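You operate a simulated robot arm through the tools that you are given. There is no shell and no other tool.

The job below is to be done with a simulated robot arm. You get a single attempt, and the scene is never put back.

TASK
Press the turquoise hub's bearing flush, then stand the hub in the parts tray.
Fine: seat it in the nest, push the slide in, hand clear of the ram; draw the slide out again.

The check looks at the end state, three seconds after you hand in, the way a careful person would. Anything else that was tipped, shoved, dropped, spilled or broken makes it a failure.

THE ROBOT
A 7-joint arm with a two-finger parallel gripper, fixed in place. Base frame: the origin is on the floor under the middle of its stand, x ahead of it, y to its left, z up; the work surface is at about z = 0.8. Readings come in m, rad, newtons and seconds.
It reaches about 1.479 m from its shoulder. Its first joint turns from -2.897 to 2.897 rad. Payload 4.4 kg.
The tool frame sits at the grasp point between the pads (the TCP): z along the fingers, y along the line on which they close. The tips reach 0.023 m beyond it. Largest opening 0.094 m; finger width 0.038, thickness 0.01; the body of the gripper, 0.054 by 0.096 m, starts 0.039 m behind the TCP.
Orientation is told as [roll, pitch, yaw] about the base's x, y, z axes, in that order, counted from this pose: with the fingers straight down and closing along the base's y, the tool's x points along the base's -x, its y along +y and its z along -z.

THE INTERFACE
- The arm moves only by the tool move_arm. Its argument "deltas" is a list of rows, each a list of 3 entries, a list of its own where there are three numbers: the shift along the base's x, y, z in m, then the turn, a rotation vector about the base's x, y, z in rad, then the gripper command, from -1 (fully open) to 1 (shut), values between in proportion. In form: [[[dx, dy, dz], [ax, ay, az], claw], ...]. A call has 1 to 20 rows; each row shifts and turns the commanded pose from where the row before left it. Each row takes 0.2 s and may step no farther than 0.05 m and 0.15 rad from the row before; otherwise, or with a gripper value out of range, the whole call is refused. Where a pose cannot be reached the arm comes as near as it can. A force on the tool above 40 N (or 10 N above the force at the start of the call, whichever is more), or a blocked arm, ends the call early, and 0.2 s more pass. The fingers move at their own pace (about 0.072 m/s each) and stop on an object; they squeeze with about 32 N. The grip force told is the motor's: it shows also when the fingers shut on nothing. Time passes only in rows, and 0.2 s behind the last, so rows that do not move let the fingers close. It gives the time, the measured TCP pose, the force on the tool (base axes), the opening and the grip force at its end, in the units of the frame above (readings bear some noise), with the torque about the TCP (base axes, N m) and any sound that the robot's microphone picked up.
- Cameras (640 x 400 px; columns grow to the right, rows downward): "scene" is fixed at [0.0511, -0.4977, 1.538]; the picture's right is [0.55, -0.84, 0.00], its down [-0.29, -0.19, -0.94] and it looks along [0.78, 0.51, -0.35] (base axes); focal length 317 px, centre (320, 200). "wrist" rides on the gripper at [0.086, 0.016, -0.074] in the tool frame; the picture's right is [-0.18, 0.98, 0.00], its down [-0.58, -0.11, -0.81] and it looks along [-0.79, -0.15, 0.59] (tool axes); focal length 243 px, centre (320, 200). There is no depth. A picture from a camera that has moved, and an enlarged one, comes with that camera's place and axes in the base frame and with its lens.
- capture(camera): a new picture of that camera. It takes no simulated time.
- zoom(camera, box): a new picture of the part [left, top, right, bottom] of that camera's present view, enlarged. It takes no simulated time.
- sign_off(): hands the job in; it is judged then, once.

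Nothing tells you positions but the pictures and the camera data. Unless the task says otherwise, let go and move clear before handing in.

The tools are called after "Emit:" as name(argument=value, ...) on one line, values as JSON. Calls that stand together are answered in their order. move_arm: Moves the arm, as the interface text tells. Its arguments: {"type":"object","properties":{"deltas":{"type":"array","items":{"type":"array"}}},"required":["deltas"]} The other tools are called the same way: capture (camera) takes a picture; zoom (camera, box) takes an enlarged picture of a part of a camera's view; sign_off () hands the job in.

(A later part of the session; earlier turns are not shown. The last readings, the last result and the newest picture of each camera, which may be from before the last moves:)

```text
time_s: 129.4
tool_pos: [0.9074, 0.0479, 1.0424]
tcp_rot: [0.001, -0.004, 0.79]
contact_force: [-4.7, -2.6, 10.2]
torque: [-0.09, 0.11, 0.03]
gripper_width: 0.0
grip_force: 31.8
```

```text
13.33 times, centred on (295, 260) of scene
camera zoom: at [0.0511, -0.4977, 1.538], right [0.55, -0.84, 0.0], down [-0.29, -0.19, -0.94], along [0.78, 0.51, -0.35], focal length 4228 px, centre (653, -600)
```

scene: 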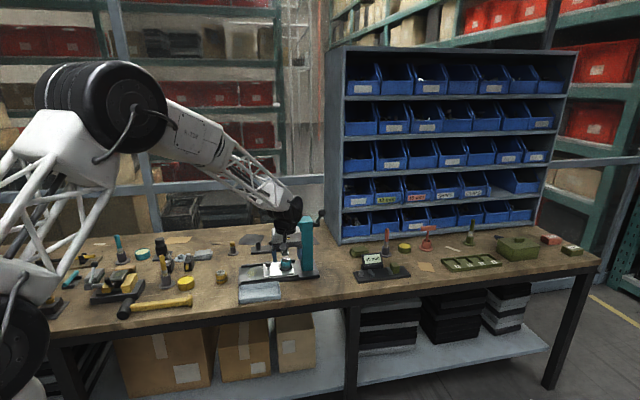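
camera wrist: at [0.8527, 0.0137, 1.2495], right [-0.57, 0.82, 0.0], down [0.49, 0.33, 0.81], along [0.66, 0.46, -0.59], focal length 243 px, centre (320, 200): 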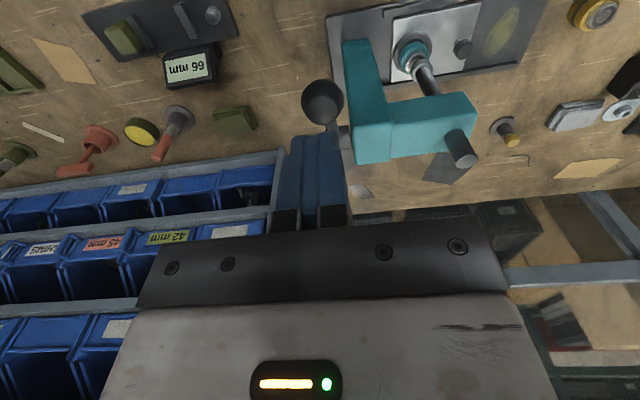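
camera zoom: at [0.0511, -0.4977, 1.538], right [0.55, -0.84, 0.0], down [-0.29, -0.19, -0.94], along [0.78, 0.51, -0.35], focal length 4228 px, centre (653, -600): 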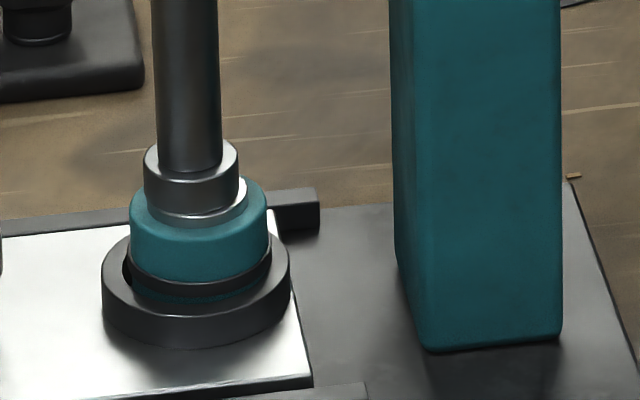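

About 3–4 mm of the bearing is still proud. I'll continue.

Emit:
move_arm(deltas=[[[0.0001, 0.0001, -0.0025], [0, 0, 0], 1], [[0.0002, 0.0002, -0.0025], [0, 0, 0], 1], [[0.0002, 0.0002, -0.0025], [0, 0, 0], 1], [[0.0002, 0.0002, -0.0025], [0, 0, 0], 1], [[0, 0, 0], [0, 0, 0], 1]])

Emit:
zoom(camera="scene", box=[280, 245, 310, 275])

Emit:
zoom(camera="scene", box=[270, 180, 340, 280])

```text
time_s: 130.6
tool_pos: [0.9074, 0.0489, 1.0317]
tcp_rot: [0.002, -0.001, 0.789]
contact_force: [0.6, -4.3, 10.8]
torque: [-0.08, 0.0, -0.04]
gripper_width: 0.0
grip_force: 32.0
```

```text
13.33 times, centred on (295, 260) of scene
camera zoom: at [0.0511, -0.4977, 1.538], right [0.55, -0.84, 0.0], down [-0.29, -0.19, -0.94], along [0.78, 0.51, -0.35], focal length 4228 px, centre (653, -600)
```

zoom: 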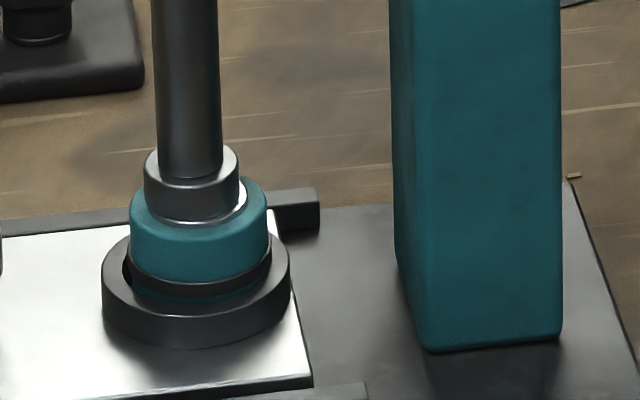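

```text
4.00 times, centred on (305, 230) of scene
camera zoom: at [0.0511, -0.4977, 1.538], right [0.55, -0.84, 0.0], down [-0.29, -0.19, -0.94], along [0.78, 0.51, -0.35], focal length 1269 px, centre (380, 80)
```

zoom: 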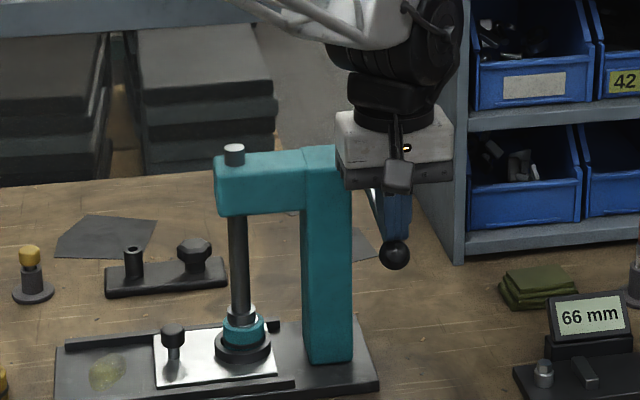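

It's nearly flush. I'll continue until the force shows it has bottomed.

Emit:
move_arm(deltas=[[[0.0002, 0.0002, -0.0025], [0, 0, 0], 1], [[0.0003, 0.0003, -0.0025], [0, 0, 0], 1], [[0.0003, 0.0003, -0.0025], [0, 0, 0], 1], [[0, 0, 0], [0, 0, 0], 1]])

Emit:
zoom(camera="scene", box=[280, 245, 310, 275])

```text
time_s: 131.6
tool_pos: [0.9102, 0.0475, 1.0243]
tcp_rot: [-0.002, -0.001, 0.789]
contact_force: [-4.3, -0.5, 12.0]
torque: [-0.05, 0.12, -0.06]
gripper_width: 0.0
grip_force: 31.9
```

```text
13.33 times, centred on (295, 260) of scene
camera zoom: at [0.0511, -0.4977, 1.538], right [0.55, -0.84, 0.0], down [-0.29, -0.19, -0.94], along [0.78, 0.51, -0.35], focal length 4228 px, centre (653, -600)
```

zoom: 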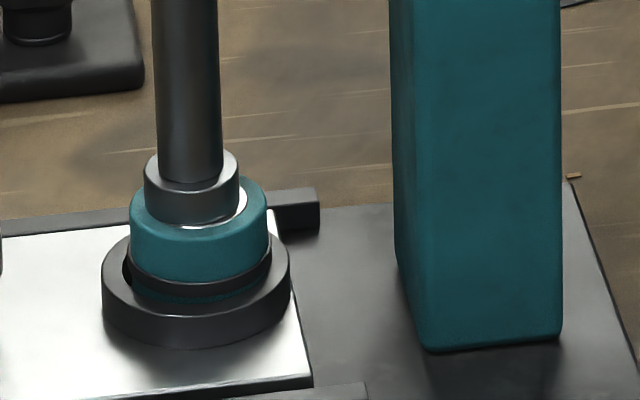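

Emit:
zoom(camera="scene", box=[280, 254, 294, 268])

Emit:
capture(camera="wrist")

```text
16.00 times, centred on (287, 261) of scene
camera zoom: at [0.0511, -0.4977, 1.538], right [0.55, -0.84, 0.0], down [-0.29, -0.19, -0.94], along [0.78, 0.51, -0.35], focal length 5074 px, centre (848, -776)
```

zoom: 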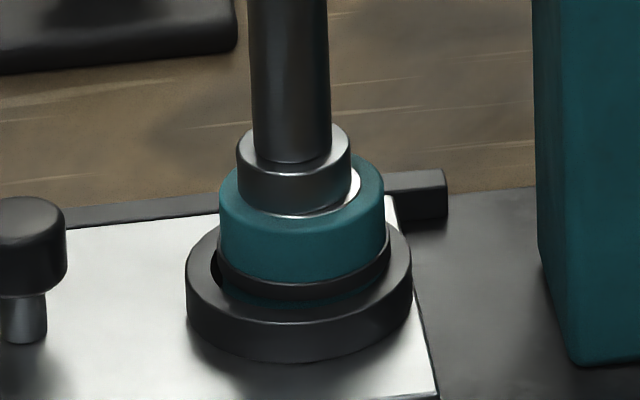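

```text
taken
camera wrist: at [0.8362, -0.0011, 1.0999], right [-0.57, 0.82, 0.0], down [0.49, 0.33, 0.81], along [0.66, 0.46, -0.59], focal length 243 px, centre (320, 200)
```

wrist: 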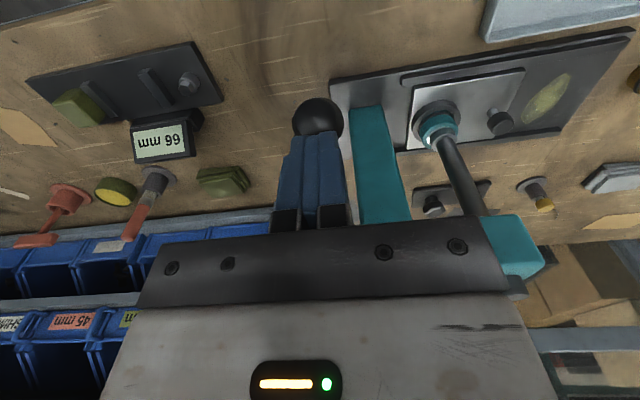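

The bearing is within about half a millimetre of flush. I'll press in smaller increments and watch for the force to climb.

Emit:
move_arm(deltas=[[[0.0002, 0.0002, -0.0018], [0, 0, 0], 1], [[0, 0, 0], [0, 0, 0], 1]])

Emit:
move_arm(deltas=[[[0.0002, 0.0002, -0.0018], [0, 0, 0], 1], [[0, 0, 0], [0, 0, 0], 1]])

Emit:
zoom(camera="scene", box=[280, 254, 294, 268])

```text
time_s: 132.2
tool_pos: [0.9099, 0.0489, 1.0217]
tcp_rot: [0.0, -0.003, 0.789]
contact_force: [-4.7, -0.8, 14.3]
torque: [-0.05, 0.18, -0.04]
gripper_width: 0.0002
grip_force: 31.9
```

```text
time_s: 132.8
tool_pos: [0.91, 0.0489, 1.0218]
tcp_rot: [0.0, -0.003, 0.789]
contact_force: [2.8, 2.5, 21.9]
torque: [0.01, 0.05, -0.01]
gripper_width: 0.0
grip_force: 31.9
```

```text
16.00 times, centred on (287, 261) of scene
camera zoom: at [0.0511, -0.4977, 1.538], right [0.55, -0.84, 0.0], down [-0.29, -0.19, -0.94], along [0.78, 0.51, -0.35], focal length 5074 px, centre (848, -776)
```

zoom: 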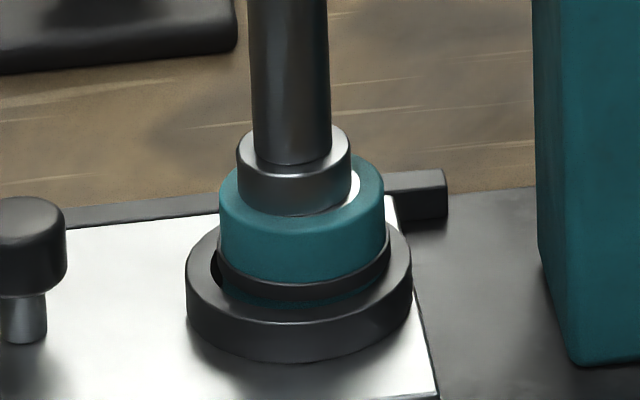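

The force jumped to 22 N without further travel, which is the bearing bottoming flush. One more firm nudge, then I'll let the lever up.

Emit:
move_arm(deltas=[[[0, 0, -0.0012], [0, 0, 0], 1], [[0, 0, 0], [0, 0, 0], 1]])

Emit:
zoom(camera="scene", box=[280, 254, 294, 268])

```text
time_s: 133.4
tool_pos: [0.9088, 0.0502, 1.0212]
tcp_rot: [-0.001, -0.002, 0.789]
contact_force: [12.0, 3.5, 32.6]
torque: [-0.02, -0.18, 0.05]
gripper_width: 0.0
grip_force: 32.2
```

```text
16.00 times, centred on (287, 261) of scene
camera zoom: at [0.0511, -0.4977, 1.538], right [0.55, -0.84, 0.0], down [-0.29, -0.19, -0.94], along [0.78, 0.51, -0.35], focal length 5074 px, centre (848, -776)
```

zoom: 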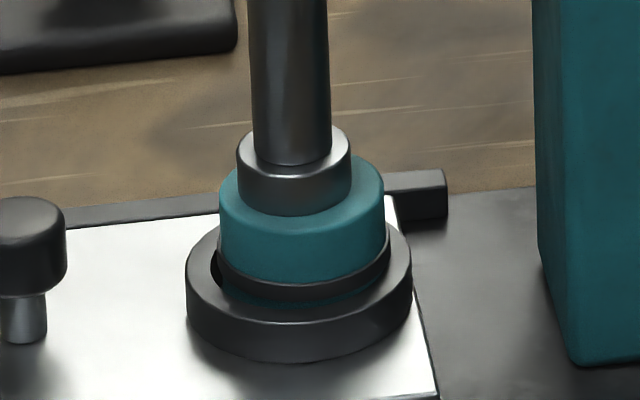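

The bearing is flush. I'll let the lever up slowly and see whether it returns by itself.

Emit:
move_arm(deltas=[[[-0.0003, -0.0003, 0.004], [0, 0, 0], 1], [[-0.0003, -0.0003, 0.006], [0, 0, 0], 1], [[0, 0, 0.01], [0, 0, 0], 1], [[0, 0, 0], [0, 0, 0], 1]])

Emit:
zoom(camera="scene", box=[270, 180, 340, 280])

Emit:
zoom(camera="scene", box=[280, 250, 294, 268])

```text
time_s: 134.4
tool_pos: [0.9076, 0.0484, 1.0386]
tcp_rot: [0.002, -0.001, 0.788]
contact_force: [-2.0, -0.1, 2.4]
torque: [-0.03, 0.05, 0.0]
gripper_width: 0.0
grip_force: 31.5
```

```text
4.00 times, centred on (305, 230) of scene
camera zoom: at [0.0511, -0.4977, 1.538], right [0.55, -0.84, 0.0], down [-0.29, -0.19, -0.94], along [0.78, 0.51, -0.35], focal length 1269 px, centre (380, 80)
```

zoom: 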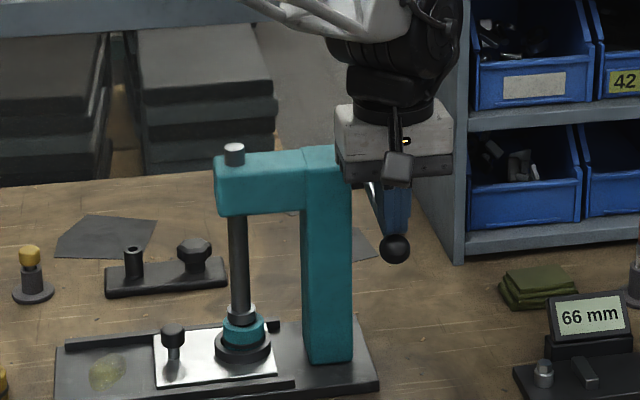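

```text
16.00 times, centred on (287, 259) of scene
camera zoom: at [0.0511, -0.4977, 1.538], right [0.55, -0.84, 0.0], down [-0.29, -0.19, -0.94], along [0.78, 0.51, -0.35], focal length 5074 px, centre (848, -744)
```

zoom: 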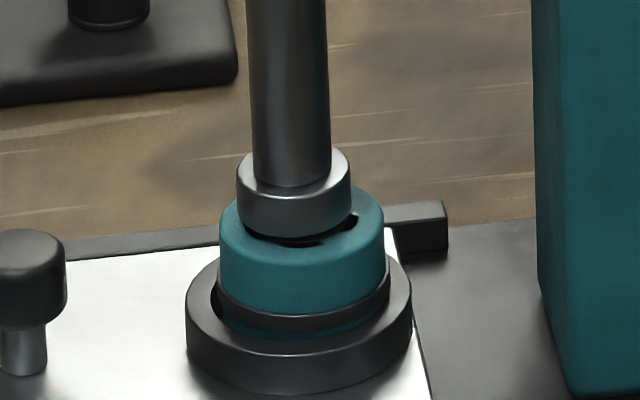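

The lever is spring-returned and follows my hand, and the ram is lifting off. I'll let it all the way up along its arc.

Emit:
move_arm(deltas=[[[0, 0, 0.0095], [0, 0, 0], 1], [[0.0003, 0.0003, 0.0118], [0, 0, 0], 1], [[0.0011, 0.0011, 0.0118], [0, 0, 0], 1], [[0.0018, 0.0018, 0.0116], [0, 0, 0], 1], [[0.0025, 0.0025, 0.0113], [0, 0, 0], 1], [[0.0032, 0.0032, 0.011], [0, 0, 0], 1], [[0.0039, 0.0039, 0.0105], [0, 0, 0], 1], [[0.0045, 0.0045, 0.01], [0, 0, 0], 1], [[0.005, 0.005, 0.0098], [0, 0, 0], 1], [[0, 0, 0.02], [0, 0, 0], 1], [[-0.01, -0.01, 0.04], [0, 0, 0], 1], [[0, 0, 0], [0, 0, 0], 1]])

Emit:
zoom(camera="scene", box=[270, 180, 340, 280])

Emit:
zoom(camera="scene", box=[280, 250, 294, 268])

```text
time_s: 137.0
tool_pos: [0.9213, 0.0614, 1.1997]
tcp_rot: [-0.002, -0.003, 0.789]
contact_force: [-0.5, 0.4, 1.1]
torque: [0.04, 0.0, -0.02]
gripper_width: 0.0
grip_force: 31.9
```

```text
4.00 times, centred on (305, 230) of scene
camera zoom: at [0.0511, -0.4977, 1.538], right [0.55, -0.84, 0.0], down [-0.29, -0.19, -0.94], along [0.78, 0.51, -0.35], focal length 1269 px, centre (380, 80)
```

zoom: 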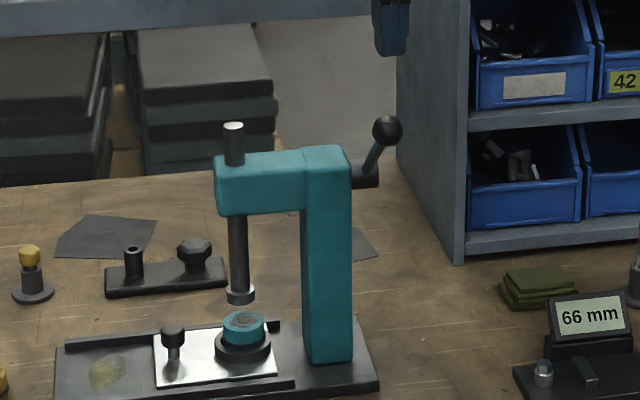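

```text
16.00 times, centred on (287, 259) of scene
camera zoom: at [0.0511, -0.4977, 1.538], right [0.55, -0.84, 0.0], down [-0.29, -0.19, -0.94], along [0.78, 0.51, -0.35], focal length 5074 px, centre (848, -744)
```

zoom: 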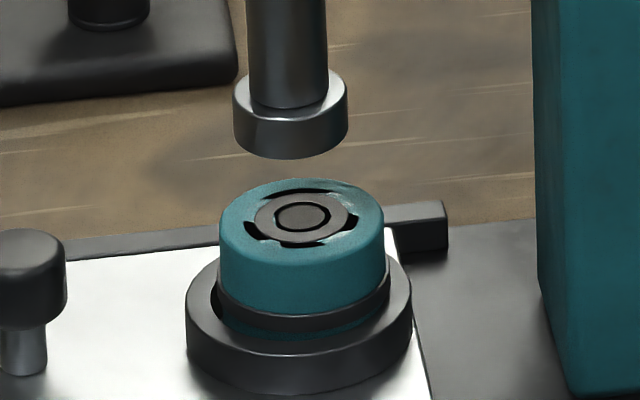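

The bearing face is now level with the hub's top, the ram is fully up, and the lever is back in its rest position. Next I'll go round to the knob with the tilted hand to draw the slide out.

Emit:
move_arm(deltas=[[[-0.0155, 0.031, 0.005], [0, 0, -0.1428], 0.5], [[-0.0155, 0.031, 0], [0, 0, -0.1428], -0.06], [[-0.0155, 0.031, 0], [0, 0, -0.1428], -0.06], [[-0.0155, 0.031, 0], [0, 0, -0.1428], -0.06], [[-0.0155, 0.031, 0], [0, 0, -0.1428], -0.06], [[-0.0155, 0.031, 0], [0, 0, -0.1428], -0.06], [[-0.0155, 0.031, 0], [0, 0, -0.1428], -0.06], [[-0.0155, 0.031, 0], [0, 0, -0.1428], -0.06], [[-0.0155, 0.031, 0], [0, 0, -0.1428], -0.06], [[-0.0155, 0.031, 0], [0, 0, -0.1428], -0.06], [[-0.0155, 0.031, 0], [0, 0, -0.1428], -0.06], [[0, 0, 0], [-0.1028, -0.1028, 0], -0.06], [[0, 0, 0], [-0.1028, -0.1028, 0], -0.06], [[0, 0, 0], [-0.1028, -0.1028, 0], -0.06], [[0, 0, 0], [0, 0, 0], -0.06]])

Emit:
capture(camera="scene")

```text
time_s: 140.2
tool_pos: [0.7509, 0.4028, 1.1998]
tcp_rot: [-0.003, -0.44, -0.782]
contact_force: [0.2, -0.1, 0.1]
torque: [-0.04, -0.01, -0.02]
gripper_width: 0.0501
grip_force: 0.1
```

```text
taken
```

scene: 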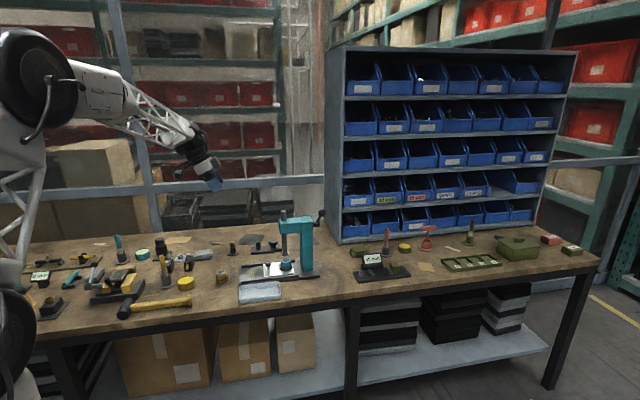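

The hand is back in its tilted pose, away from the press, with nothing disturbed. I'll come down to just above the knob.

Emit:
move_arm(deltas=[[[0.016, -0.0172, -0.04], [0, 0, 0], -0.06], [[0.016, -0.0172, -0.04], [0, 0, 0], -0.06], [[0.016, -0.0172, -0.04], [0, 0, 0], -0.06], [[0.016, -0.0172, -0.04], [0, 0, 0], -0.06], [[0.016, -0.0172, -0.04], [0, 0, 0], -0.06], [[0.016, -0.0172, -0.04], [0, 0, 0], -0.06], [[0.0155, -0.0172, -0.04], [0, 0, 0], -0.06], [[0, 0, 0], [0, 0, 0], -0.06], [[0, 0, 0], [0, 0, 0], -0.06]])

Emit:
capture(camera="wrist")

Emit:
zoom(camera="scene", box=[230, 200, 310, 285])

```text
time_s: 142.2
tool_pos: [0.8615, 0.2818, 0.9227]
tcp_rot: [-0.002, -0.439, -0.781]
contact_force: [-0.8, 1.1, -0.4]
torque: [0.01, 0.02, 0.01]
gripper_width: 0.05
grip_force: 0.0
```

```text
taken
camera wrist: at [0.7953, 0.371, 0.9556], right [0.81, 0.58, 0.08], down [0.06, -0.21, 0.98], along [0.58, -0.79, -0.2], focal length 243 px, centre (320, 200)
```

wrist: 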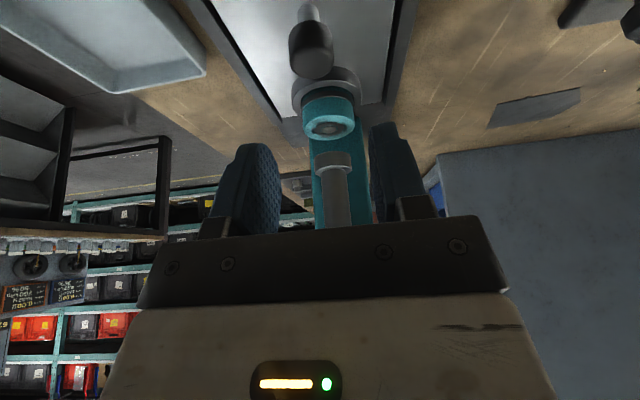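

```text
4.71 times, centred on (270, 242) of scene
camera zoom: at [0.0511, -0.4977, 1.538], right [0.55, -0.84, 0.0], down [-0.29, -0.19, -0.94], along [0.78, 0.51, -0.35], focal length 1492 px, centre (555, 0)
```

zoom: 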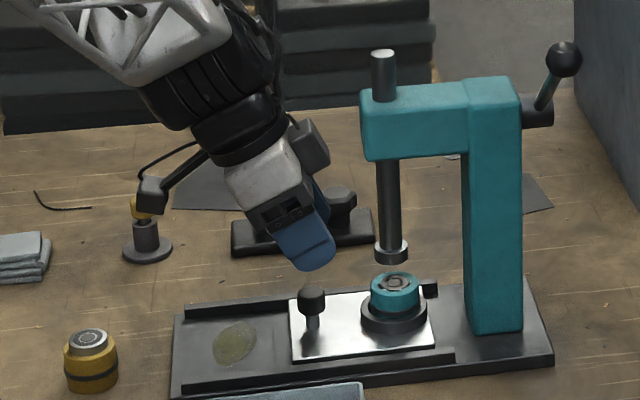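

The knob is right below. I'll descend and grip it.

Emit:
move_arm(deltas=[[[0.0005, 0.0001, -0.03], [0, 0, 0], -0.06], [[0, 0, -0.02], [0, 0, 0], -0.06], [[0, 0, -0.01], [0, 0, 0], -0.06], [[0, 0, -0.0035], [0, 0, 0], -0.06], [[0, 0, 0], [0, 0, 0], -0.06]])

Emit:
capture(camera="wrist")

```text
time_s: 143.4
tool_pos: [0.8608, 0.2815, 0.8587]
tcp_rot: [-0.002, -0.438, -0.782]
contact_force: [-0.4, 0.4, -0.2]
torque: [0.03, -0.02, 0.03]
gripper_width: 0.0502
grip_force: 0.0
```

```text
taken
camera wrist: at [0.7945, 0.3705, 0.89], right [0.81, 0.58, 0.08], down [0.06, -0.21, 0.98], along [0.58, -0.79, -0.2], focal length 243 px, centre (320, 200)
```

wrist: 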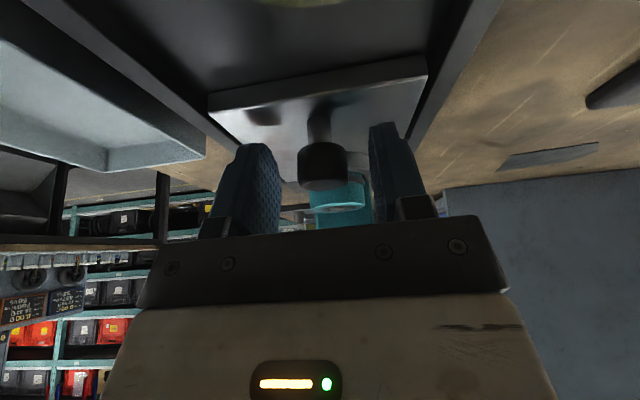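

Emit:
move_arm(deltas=[[[0.0006, 0.0006, 0.001], [0, 0, 0], -0.06], [[0, 0, 0], [0, 0, 0], -0.06], [[0, 0, 0], [0, 0, 0], 1], [[0, 0, 0], [0, 0, 0], 1], [[0, 0, 0], [0, 0, 0], 1], [[0, 0, 0], [0, 0, 0], 1]])

```text
time_s: 144.8
tool_pos: [0.8632, 0.2822, 0.8586]
tcp_rot: [0.001, -0.437, -0.782]
contact_force: [14.1, 14.4, -7.5]
torque: [0.42, -0.22, -0.06]
gripper_width: 0.0238
grip_force: 44.8
```

The knob is gripped. I'll relieve the 20 N side load and draw the slide out gently, watching the hub.

Emit:
move_arm(deltas=[[[0.0004, 0.0004, 0], [0, 0, 0], 1], [[-0.001, 0.001, 0], [0, 0, 0], 1], [[-0.002, 0.002, 0], [0, 0, 0], 1], [[-0.002, 0.002, 0], [0, 0, 0], 1], [[-0.002, 0.002, 0], [0, 0, 0], 1], [[0, 0, 0], [0, 0, 0], 1]])

Emit:
move_arm(deltas=[[[-0.002, 0.002, 0.0003], [0, 0, 0], 1], [[-0.002, 0.002, 0], [0, 0, 0], 1], [[-0.002, 0.002, 0], [0, 0, 0], 1], [[-0.002, 0.002, 0], [0, 0, 0], 1], [[0, 0, 0], [0, 0, 0], 1]])

```text
time_s: 146.2
tool_pos: [0.8556, 0.2897, 0.8596]
tcp_rot: [-0.002, -0.437, -0.781]
contact_force: [-15.6, -13.9, 3.3]
torque: [0.15, -0.03, 0.03]
gripper_width: 0.0237
grip_force: 44.9
```

```text
time_s: 147.5
tool_pos: [0.8483, 0.2979, 0.8593]
tcp_rot: [-0.004, -0.44, -0.782]
contact_force: [-7.7, -7.1, 5.8]
torque: [0.33, -0.01, 0.0]
gripper_width: 0.0239
grip_force: 45.2
stopped in row 5: the force on the tool passed its limit at 40 N (the readings are from after the stop); the commanded pose is now the measured one
```

Emit:
move_arm(deltas=[[[-0.0002, -0.0002, 0.0002], [0, 0, 0], 1], [[-0.002, 0.002, 0], [0, 0, 0], 1], [[-0.002, 0.002, 0], [0, 0, 0], 1], [[-0.002, 0.002, 0], [0, 0, 0], 1], [[0, 0, 0], [0, 0, 0], 1]])

Emit:
zoom(camera="scene", box=[230, 210, 310, 285])

```text
time_s: 148.7
tool_pos: [0.8417, 0.3046, 0.8598]
tcp_rot: [-0.002, -0.437, -0.782]
contact_force: [8.3, 8.4, -10.5]
torque: [0.46, -0.17, -0.07]
gripper_width: 0.0235
grip_force: 45.1
```

```text
5.33 times, centred on (270, 248) of scene
camera zoom: at [0.0511, -0.4977, 1.538], right [0.55, -0.84, 0.0], down [-0.29, -0.19, -0.94], along [0.78, 0.51, -0.35], focal length 1691 px, centre (587, -53)
```

zoom: 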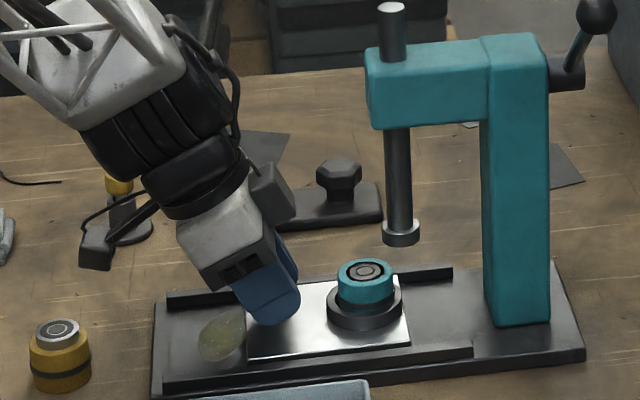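

The slide is coming out with the hub riding steadily. I'll continue in small calls, correcting the side load as I go.

Emit:
move_arm(deltas=[[[0.0002, 0.0002, -0.0002], [0, 0, 0], 1], [[-0.002, 0.002, 0], [0, 0, 0], 1], [[-0.002, 0.002, 0], [0, 0, 0], 1], [[-0.002, 0.002, 0], [0, 0, 0], 1], [[-0.002, 0.002, 0], [0, 0, 0], 1], [[0, 0, 0], [0, 0, 0], 1]])

Emit:
move_arm(deltas=[[[-0.002, 0.002, 0], [0, 0, 0], 1], [[-0.002, 0.002, 0], [0, 0, 0], 1], [[-0.002, 0.002, 0], [0, 0, 0], 1], [[0, 0, 0], [0, 0, 0], 1]])

```text
time_s: 150.1
tool_pos: [0.8334, 0.3115, 0.86]
tcp_rot: [-0.002, -0.438, -0.783]
contact_force: [-17.2, -17.5, 11.9]
torque: [-0.11, -0.16, 0.02]
gripper_width: 0.0239
grip_force: 45.5
```

```text
time_s: 151.1
tool_pos: [0.8282, 0.3177, 0.859]
tcp_rot: [-0.002, -0.439, -0.782]
contact_force: [-11.7, -12.2, 12.1]
torque: [0.04, -0.21, 0.01]
gripper_width: 0.0238
grip_force: 45.0
```

Emit:
move_arm(deltas=[[[-0.0003, -0.0003, 0.0004], [0, 0, 0], 1], [[-0.002, 0.002, 0], [0, 0, 0], 1], [[-0.002, 0.002, 0], [0, 0, 0], 1], [[-0.002, 0.002, 0], [0, 0, 0], 1], [[-0.002, 0.002, 0], [0, 0, 0], 1], [[0, 0, 0], [0, 0, 0], 1]])

Emit:
move_arm(deltas=[[[-0.002, 0.002, 0], [0, 0, 0], 1], [[-0.002, 0.002, 0], [0, 0, 0], 1], [[-0.002, 0.002, 0], [0, 0, 0], 1], [[0, 0, 0], [0, 0, 0], 1]])

```text
time_s: 152.5
tool_pos: [0.8196, 0.3252, 0.86]
tcp_rot: [-0.001, -0.437, -0.782]
contact_force: [8.1, 7.7, -8.1]
torque: [0.38, -0.26, -0.1]
gripper_width: 0.0236
grip_force: 45.0
```

```text
time_s: 153.5
tool_pos: [0.8142, 0.3317, 0.8597]
tcp_rot: [-0.004, -0.437, -0.78]
contact_force: [-7.1, -7.8, -1.2]
torque: [-0.07, -0.27, 0.04]
gripper_width: 0.0238
grip_force: 44.9
```

The draw continues smoothly, about two thirds out. I'll carry on to the outer stop.

Emit:
move_arm(deltas=[[[-0.002, 0.002, 0], [0, 0, 0], 1], [[-0.002, 0.002, 0], [0, 0, 0], 1], [[-0.002, 0.002, 0], [0, 0, 0], 1], [[-0.002, 0.002, 0], [0, 0, 0], 1], [[0, 0, 0], [0, 0, 0], 1]])

Emit:
move_arm(deltas=[[[-0.002, 0.002, 0], [0, 0, 0], 1], [[-0.002, 0.002, 0], [0, 0, 0], 1], [[-0.002, 0.002, 0], [0, 0, 0], 1], [[0, 0, 0], [0, 0, 0], 1]])

Emit:
zoom(camera="scene", box=[220, 215, 300, 290])

```text
time_s: 154.7
tool_pos: [0.8055, 0.3397, 0.8597]
tcp_rot: [-0.001, -0.436, -0.783]
contact_force: [-11.5, -11.7, 2.8]
torque: [0.17, -0.04, 0.03]
gripper_width: 0.0237
grip_force: 45.1
```

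```text
time_s: 155.7
tool_pos: [0.8005, 0.3459, 0.8597]
tcp_rot: [-0.002, -0.435, -0.782]
contact_force: [-5.1, -4.1, -2.5]
torque: [0.07, -0.36, -0.13]
gripper_width: 0.0236
grip_force: 44.7
```

```text
5.33 times, centred on (260, 252) of scene
camera zoom: at [0.0511, -0.4977, 1.538], right [0.55, -0.84, 0.0], down [-0.29, -0.19, -0.94], along [0.78, 0.51, -0.35], focal length 1691 px, centre (640, -80)
```

zoom: 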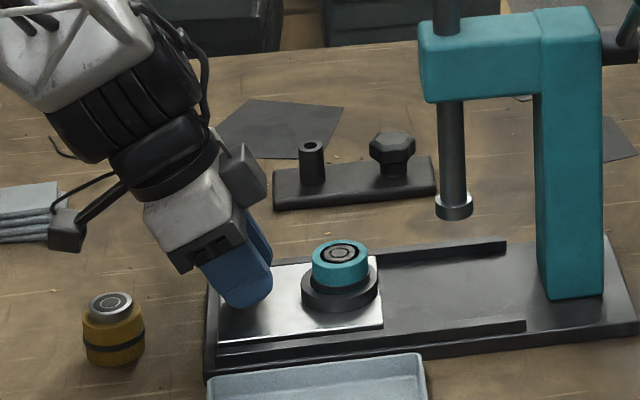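

Emit:
move_arm(deltas=[[[-0.002, 0.002, 0], [0, 0, 0], 1], [[-0.0015, 0.0015, 0], [0, 0, 0], 1], [[-0.001, 0.001, 0], [0, 0, 0], 1], [[0, 0, 0], [0, 0, 0], 1]])

Emit:
move_arm(deltas=[[[-0.0008, 0.0008, 0], [0, 0, 0], 1], [[-0.0005, 0.0005, 0], [0, 0, 0], 1], [[0, 0, 0], [0, 0, 0], 1]])

```text
time_s: 156.7
tool_pos: [0.7957, 0.3502, 0.8592]
tcp_rot: [-0.003, -0.439, -0.783]
contact_force: [3.8, -10.8, 1.0]
torque: [0.1, -0.29, -0.03]
gripper_width: 0.0235
grip_force: 45.7
```

```text
time_s: 157.5
tool_pos: [0.7954, 0.3506, 0.8589]
tcp_rot: [-0.001, -0.437, -0.783]
contact_force: [25.9, -23.3, -4.3]
torque: [0.04, -0.39, -0.01]
gripper_width: 0.0237
grip_force: 45.1
```

The slide is fully out against its stop. I'll ease the load, release the knob, rise clear, and bring the hand vertical over the hub.

Emit:
move_arm(deltas=[[[0.0009, -0.0009, 0], [0, 0, 0], 1], [[0, 0, 0], [0, 0, 0], -0.06], [[0, 0, 0], [0, 0, 0], -0.06], [[0, 0, 0], [0, 0, 0], -0.06], [[-0.006, 0.006, 0.018], [0, 0, 0], -0.06], [[-0.0134, 0.0134, 0.0408], [0, 0, 0], -0.06], [[0, 0, 0.03], [0, 0, 0], -0.06], [[0, 0, 0.03], [0.1028, 0.1028, 0], -0.6], [[0.02, -0.02, 0], [0.1028, 0.1028, 0], -0.6], [[0.02, -0.02, 0], [0.1028, 0.1028, 0], -0.6], [[0, 0, 0], [0, 0, 0], -0.6], [[0, 0, 0], [0, 0, 0], -0.6]])

Emit:
capture(camera="wrist")

Emit:
zoom(camera="wrist", box=[290, 50, 370, 140])

Emit:
zoom(camera="scene", box=[247, 250, 277, 278])

```text
time_s: 160.1
tool_pos: [0.8165, 0.3309, 0.978]
tcp_rot: [-0.002, 0.001, -0.781]
contact_force: [0.7, 0.0, -0.4]
torque: [0.01, 0.01, 0.01]
gripper_width: 0.0751
grip_force: 0.2
```

```text
taken
camera wrist: at [0.7661, 0.4031, 1.0532], right [0.82, 0.57, 0.0], down [0.34, -0.49, 0.81], along [0.46, -0.66, -0.59], focal length 243 px, centre (320, 200)
```

wrist: 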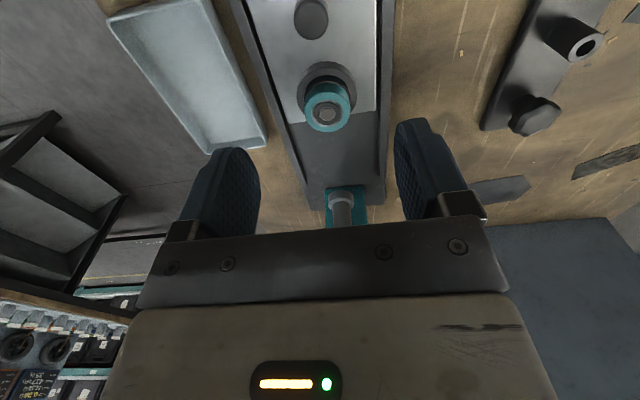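

```text
4.44 times, centred on (330, 95) of wrist
camera zoom: at [0.7661, 0.4031, 1.0532], right [0.82, 0.57, 0.0], down [0.34, -0.49, 0.81], along [0.46, -0.66, -0.59], focal length 1078 px, centre (276, 667)
```

zoom: 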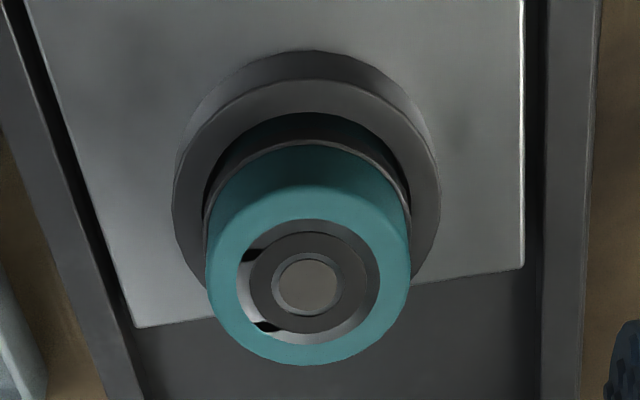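

```text
14.29 times, centred on (262, 264) of scene
camera zoom: at [0.0511, -0.4977, 1.538], right [0.55, -0.84, 0.0], down [-0.29, -0.19, -0.94], along [0.78, 0.51, -0.35], focal length 4531 px, centre (1149, -714)
```

zoom: 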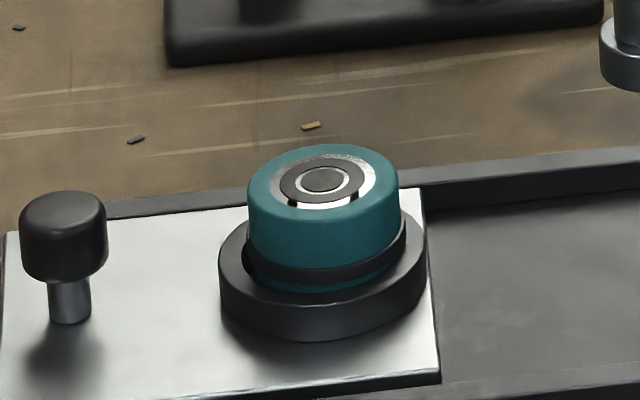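

The bearing is flush all round. I'll go down over the hub and check alignment before gripping.

Emit:
move_arm(deltas=[[[0.015, -0.0162, -0.02], [0, 0, 0], -0.6], [[0.015, -0.0162, -0.02], [0.002, 0, 0], -0.6], [[0, 0, -0.03], [0, 0, 0], -0.6], [[0, 0, -0.03], [0, 0, 0], -0.6], [[0, 0, -0.013], [0, 0, 0], -0.6], [[0, 0, 0], [0, 0, 0], -0.6], [[0, 0, 0], [0, 0, 0], -0.6]])

Emit:
capture(camera="wrist")

Emit:
zoom(camera="scene", box=[240, 240, 290, 280])

```text
time_s: 161.7
tool_pos: [0.8456, 0.2971, 0.8654]
tcp_rot: [-0.001, 0.001, -0.782]
contact_force: [0.4, 0.8, 0.4]
torque: [0.01, 0.01, -0.02]
gripper_width: 0.0753
grip_force: 0.0
```

```text
taken
camera wrist: at [0.7954, 0.3698, 0.9407], right [0.82, 0.57, 0.0], down [0.34, -0.49, 0.81], along [0.46, -0.66, -0.59], focal length 243 px, centre (320, 200)
```

wrist: 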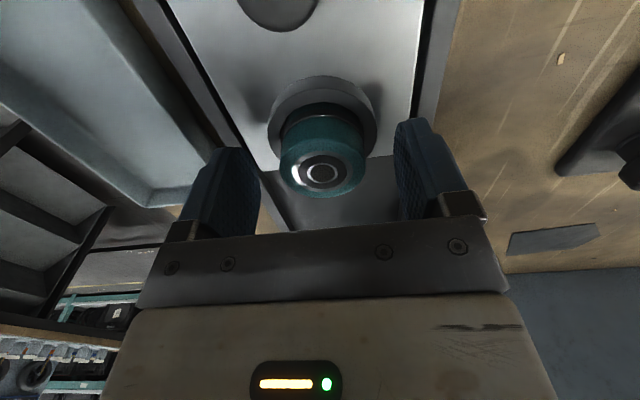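

```text
10.00 times, centred on (265, 260) of scene
camera zoom: at [0.0511, -0.4977, 1.538], right [0.55, -0.84, 0.0], down [-0.29, -0.19, -0.94], along [0.78, 0.51, -0.35], focal length 3171 px, centre (870, -400)
```

zoom: 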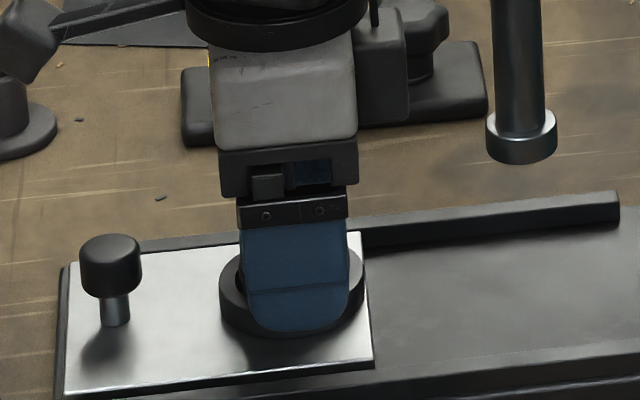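

The hub is centred between the pads. I'll go 2 mm lower, staying above the ring rim, and close.

Emit:
move_arm(deltas=[[[0, 0, -0.002], [0, 0, 0], -0.6], [[0, 0, 0], [0, 0, 0], 0.0], [[0, 0, 0], [0, 0, 0], 1], [[0, 0, 0], [0, 0, 0], 1], [[0, 0, 0], [0, 0, 0], 1]])

Emit:
move_arm(deltas=[[[0, 0, 0.004], [0, 0, 0], 1], [[0, 0, 0.012], [0, 0, 0], 1], [[0, 0, 0.03], [0, 0, 0], 1], [[0, 0, 0.04], [0, 0, 0], 1], [[0, 0, 0.03], [0, 0, 0], 1], [[0, 0, 0], [0, 0, 0], 1]])

Emit:
zoom(camera="wrist", box=[220, 80, 420, 240])

Emit:
zoom(camera="scene", box=[230, 210, 310, 290])

```text
time_s: 162.9
tool_pos: [0.8461, 0.2973, 0.863]
tcp_rot: [0.003, 0.0, -0.781]
contact_force: [3.3, 5.7, 0.6]
torque: [0.17, -0.1, -0.01]
gripper_width: 0.0408
grip_force: 32.0
```

```text
time_s: 164.3
tool_pos: [0.8461, 0.2954, 0.9792]
tcp_rot: [0.001, 0.001, -0.781]
contact_force: [-0.5, -0.1, -2.3]
torque: [-0.02, -0.03, -0.02]
gripper_width: 0.0406
grip_force: 31.3
```

```text
2.50 times, centred on (320, 160) of wrist
camera zoom: at [0.7965, 0.3688, 1.0548], right [0.82, 0.57, 0.0], down [0.34, -0.49, 0.81], along [0.46, -0.66, -0.59], focal length 606 px, centre (320, 300)
```

zoom: 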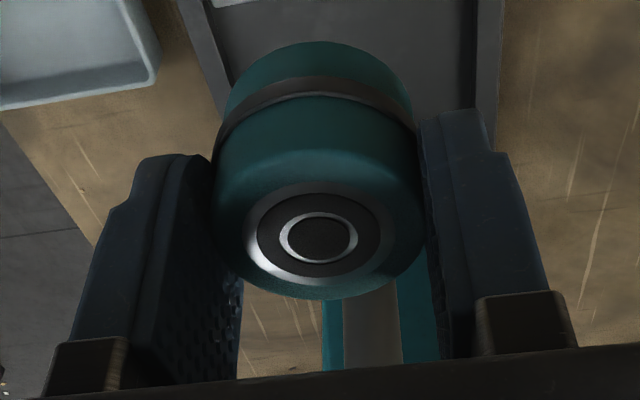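

```text
5.00 times, centred on (270, 250) of scene
camera zoom: at [0.0511, -0.4977, 1.538], right [0.55, -0.84, 0.0], down [-0.29, -0.19, -0.94], along [0.78, 0.51, -0.35], focal length 1586 px, centre (570, -50)
```

zoom: 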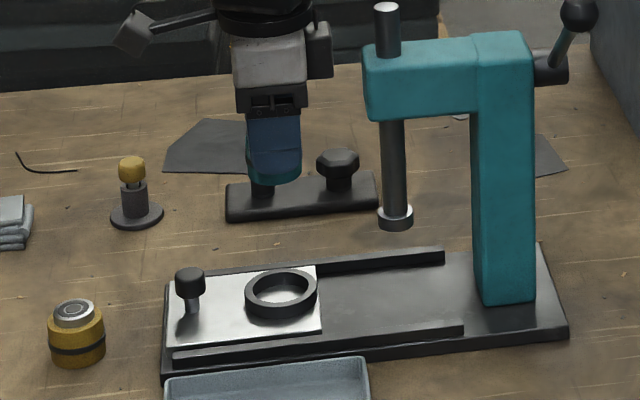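

The hub is held securely with its bearing flush, and the slide is out. I'll carry it away from the press, then turn the hand 90° over the grey tray so the fingers open along its long side.

Emit:
move_arm(deltas=[[[-0.03, -0.022, 0.005], [0, 0, 0], 1], [[-0.03, -0.022, 0.005], [0, 0, 0], 1], [[-0.01, -0.0075, 0], [0, 0, 0.1425], 1], [[-0.01, -0.0075, 0], [0, 0, 0.1425], 1], [[-0.01, -0.0072, 0], [0, 0, 0.1425], 1], [[-0.01, -0.0072, 0], [0, 0, 0.1425], 1], [[0, 0, 0], [0, 0, 0.1425], 1], [[0, 0, 0], [0, 0, 0.1425], 1], [[0, 0, 0], [0, 0, 0.1425], 1], [[0, 0, 0], [0, 0, 0.1425], 1], [[0, 0, 0], [0, 0, 0.1425], 1], [[0, 0, 0], [0, 0, 0.1425], 1], [[0, 0, 0], [0, 0, 0.1425], 1], [[0, 0, 0], [0, 0, 0], 1], [[0, 0, 0], [0, 0, 0], 1]])

Emit:
capture(camera="wrist")

Emit:
zoom(camera="scene", box=[210, 210, 310, 310])

```text
time_s: 167.5
tool_pos: [0.7456, 0.2241, 0.9885]
tcp_rot: [0.0, 0.001, 0.786]
contact_force: [0.2, 0.0, -1.1]
torque: [-0.02, -0.02, -0.02]
gripper_width: 0.0403
grip_force: 32.2
```

```text
taken
camera wrist: at [0.6726, 0.1739, 1.0641], right [-0.56, 0.83, 0.0], down [0.49, 0.33, 0.81], along [0.66, 0.46, -0.59], focal length 243 px, centre (320, 200)
```

wrist: 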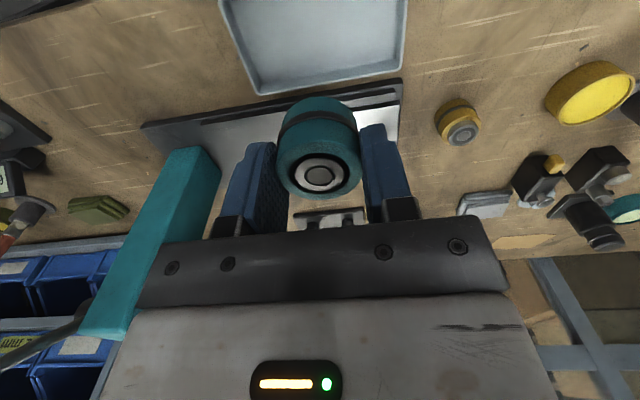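

```text
4.00 times, centred on (260, 260) of scene
camera zoom: at [0.0511, -0.4977, 1.538], right [0.55, -0.84, 0.0], down [-0.29, -0.19, -0.94], along [0.78, 0.51, -0.35], focal length 1269 px, centre (560, -40)
```

zoom: 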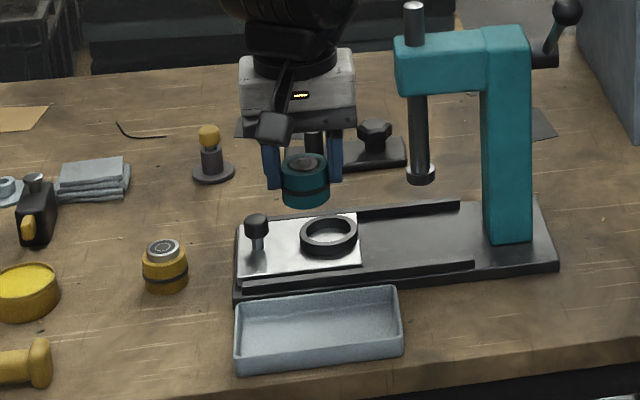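

The tool is right over the tray centre at about (0.745, 0.223). I'll lower the hub most of the way and check.

Emit:
move_arm(deltas=[[[0.0005, -0.0005, -0.03], [0, 0, 0], 1], [[0, 0, -0.03], [0, 0, 0], 1], [[0, 0, -0.03], [0, 0, 0], 1], [[0, 0, -0.02], [0, 0, 0], 1], [[0, 0, -0.01], [0, 0, 0], 1], [[0, 0, 0], [0, 0, 0], 1], [[0, 0, 0], [0, 0, 0], 1]])

Emit:
capture(camera="wrist")

Emit:
zoom(camera="scene", box=[225, 240, 295, 310])

```text
time_s: 169.1
tool_pos: [0.7466, 0.2242, 0.87]
tcp_rot: [-0.001, -0.001, 0.786]
contact_force: [0.2, 0.0, -2.1]
torque: [0.02, -0.01, -0.01]
gripper_width: 0.0405
grip_force: 31.9
```

```text
taken
camera wrist: at [0.6738, 0.1738, 0.9449], right [-0.56, 0.83, 0.0], down [0.49, 0.33, 0.81], along [0.67, 0.46, -0.59], focal length 243 px, centre (320, 200)
```

wrist: 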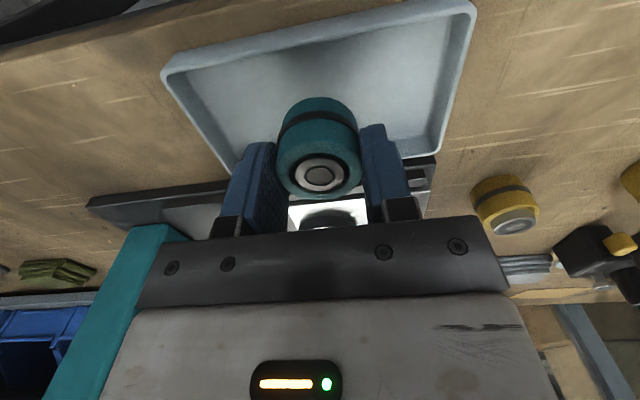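

```text
5.71 times, centred on (260, 275) of scene
camera zoom: at [0.0511, -0.4977, 1.538], right [0.55, -0.84, 0.0], down [-0.29, -0.19, -0.94], along [0.78, 0.51, -0.35], focal length 1812 px, centre (663, -229)
```

zoom: 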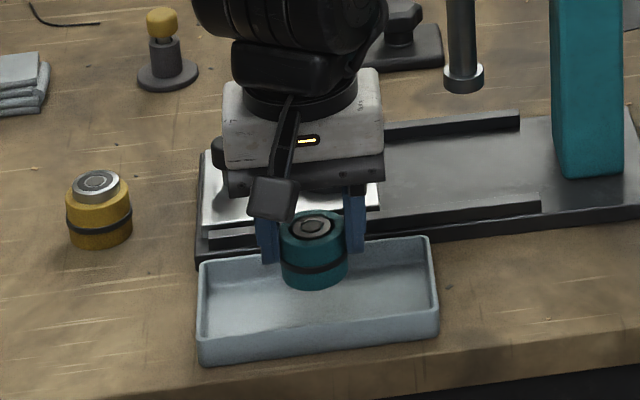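

The hub is over the tray's middle, with room for the fingers along its length. I'll lower it gently to the tray floor.

Emit:
move_arm(deltas=[[[0, 0, -0.01], [0, 0, 0], 1], [[0, 0, -0.007], [0, 0, 0], 1], [[0, 0, -0.004], [0, 0, 0], 1], [[0, 0, 0], [0, 0, 0], 1]])

Emit:
move_arm(deltas=[[[0, 0, -0.002], [0, 0, 0], 1], [[0, 0, -0.001], [0, 0, 0], 1], [[0, 0, 0], [0, 0, 0], 1]])

Emit:
zoom(camera="scene", box=[235, 260, 285, 310])

```text
time_s: 170.1
tool_pos: [0.7459, 0.2241, 0.8485]
tcp_rot: [0.0, 0.0, 0.787]
contact_force: [0.1, -0.4, -2.1]
torque: [0.04, -0.03, 0.02]
gripper_width: 0.0406
grip_force: 32.4
```

```text
time_s: 170.9
tool_pos: [0.7453, 0.2237, 0.8455]
tcp_rot: [0.0, 0.0, 0.785]
contact_force: [-0.2, -0.1, -1.6]
torque: [0.0, -0.01, 0.0]
gripper_width: 0.0407
grip_force: 32.4
```

```text
8.00 times, centred on (260, 285) of scene
camera zoom: at [0.0511, -0.4977, 1.538], right [0.55, -0.84, 0.0], down [-0.29, -0.19, -0.94], along [0.78, 0.51, -0.35], focal length 2537 px, centre (800, -480)
```

zoom: 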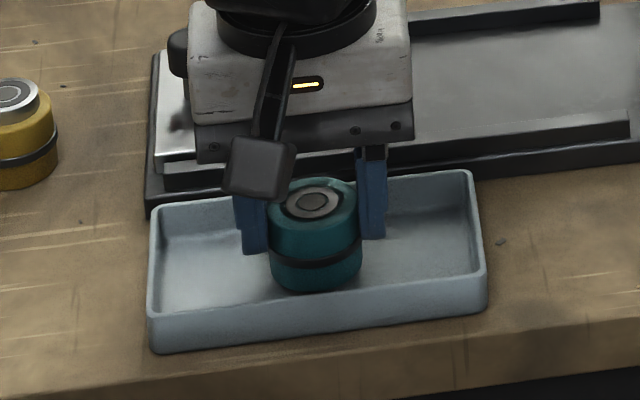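

Emit:
move_arm(deltas=[[[0, 0, -0.001], [0, 0, 0], 1], [[0, 0, -0.001], [0, 0, 0], 1], [[0, 0, 0], [0, 0, 0], 1]])

Emit:
move_arm(deltas=[[[0, 0, -0.0008], [0, 0, 0], 1], [[0, 0, 0], [0, 0, 0], 1]])

```text
time_s: 171.7
tool_pos: [0.7472, 0.2227, 0.8444]
tcp_rot: [0.0, 0.0, 0.785]
contact_force: [-0.9, 0.2, -1.9]
torque: [0.02, 0.02, 0.03]
gripper_width: 0.0406
grip_force: 31.8
```

```text
time_s: 172.3
tool_pos: [0.7449, 0.2225, 0.843]
tcp_rot: [0.0, 0.001, 0.785]
contact_force: [-0.2, -0.6, -2.1]
torque: [0.0, 0.0, 0.02]
gripper_width: 0.0406
grip_force: 31.9
```

Emit:
move_arm(deltas=[[[0, 0, -0.0008], [0, 0, 0], 1], [[0, 0, 0], [0, 0, 0], 1]])

Emit:
move_arm(deltas=[[[0, 0, -0.0008], [0, 0, 0], 1], [[0, 0, 0], [0, 0, 0], 1]])

Emit:
zoom(camera="scene", box=[245, 270, 275, 300])

```text
time_s: 172.9
tool_pos: [0.7459, 0.2237, 0.8426]
tcp_rot: [-0.001, 0.001, 0.786]
contact_force: [-0.2, 0.1, -1.5]
torque: [0.0, 0.02, 0.03]
gripper_width: 0.0409
grip_force: 32.0
```

```text
time_s: 173.5
tool_pos: [0.7469, 0.2242, 0.842]
tcp_rot: [-0.001, 0.002, 0.784]
contact_force: [-1.8, 1.0, 9.4]
torque: [-0.09, 0.18, 0.0]
gripper_width: 0.0408
grip_force: 31.8
```

```text
13.33 times, centred on (260, 285) of scene
camera zoom: at [0.0511, -0.4977, 1.538], right [0.55, -0.84, 0.0], down [-0.29, -0.19, -0.94], along [0.78, 0.51, -0.35], focal length 4228 px, centre (1120, -933)
```

zoom: 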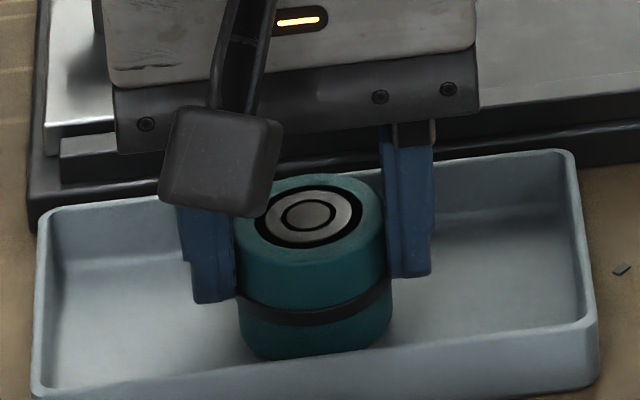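

The hub has touched the tray floor at about 11 N. I'll open the fingers, then rise straight up.

Emit:
move_arm(deltas=[[[0, 0, 0.0005], [0, 0, 0], 1], [[0, 0, 0], [0, 0, 0], 0.0], [[0, 0, 0], [0, 0, 0], -0.3], [[0, 0, 0], [0, 0, 0], -0.5], [[0, 0, 0], [0, 0, 0], -0.5]])

Emit:
zoom(camera="scene", box=[235, 260, 285, 310])

Emit:
capture(camera="wrist")

```text
time_s: 174.7
tool_pos: [0.7457, 0.2235, 0.8414]
tcp_rot: [0.0, 0.0, 0.785]
contact_force: [-0.2, 0.0, 0.0]
torque: [0.0, -0.01, -0.02]
gripper_width: 0.0706
grip_force: 0.0
```

```text
8.00 times, centred on (260, 285) of scene
camera zoom: at [0.0511, -0.4977, 1.538], right [0.55, -0.84, 0.0], down [-0.29, -0.19, -0.94], along [0.78, 0.51, -0.35], focal length 2537 px, centre (800, -480)
```

zoom: 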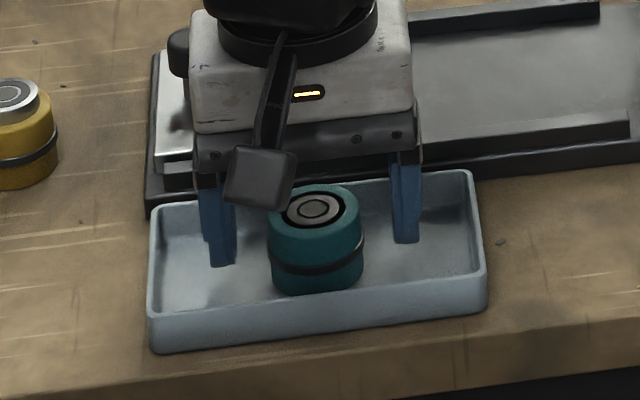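

```text
taken
camera wrist: at [0.6738, 0.1734, 0.9165], right [-0.56, 0.83, 0.0], down [0.49, 0.33, 0.81], along [0.67, 0.46, -0.59], focal length 243 px, centre (320, 200)
```

wrist: 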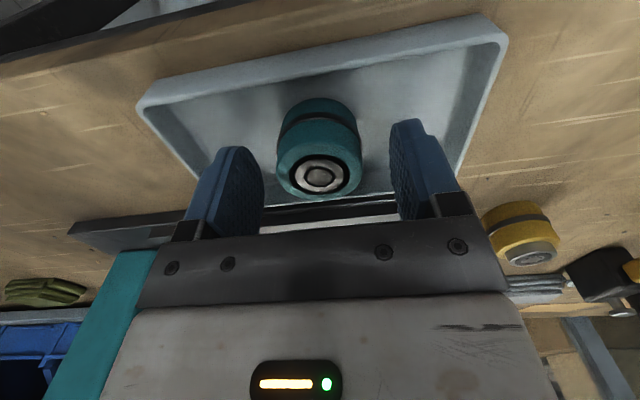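

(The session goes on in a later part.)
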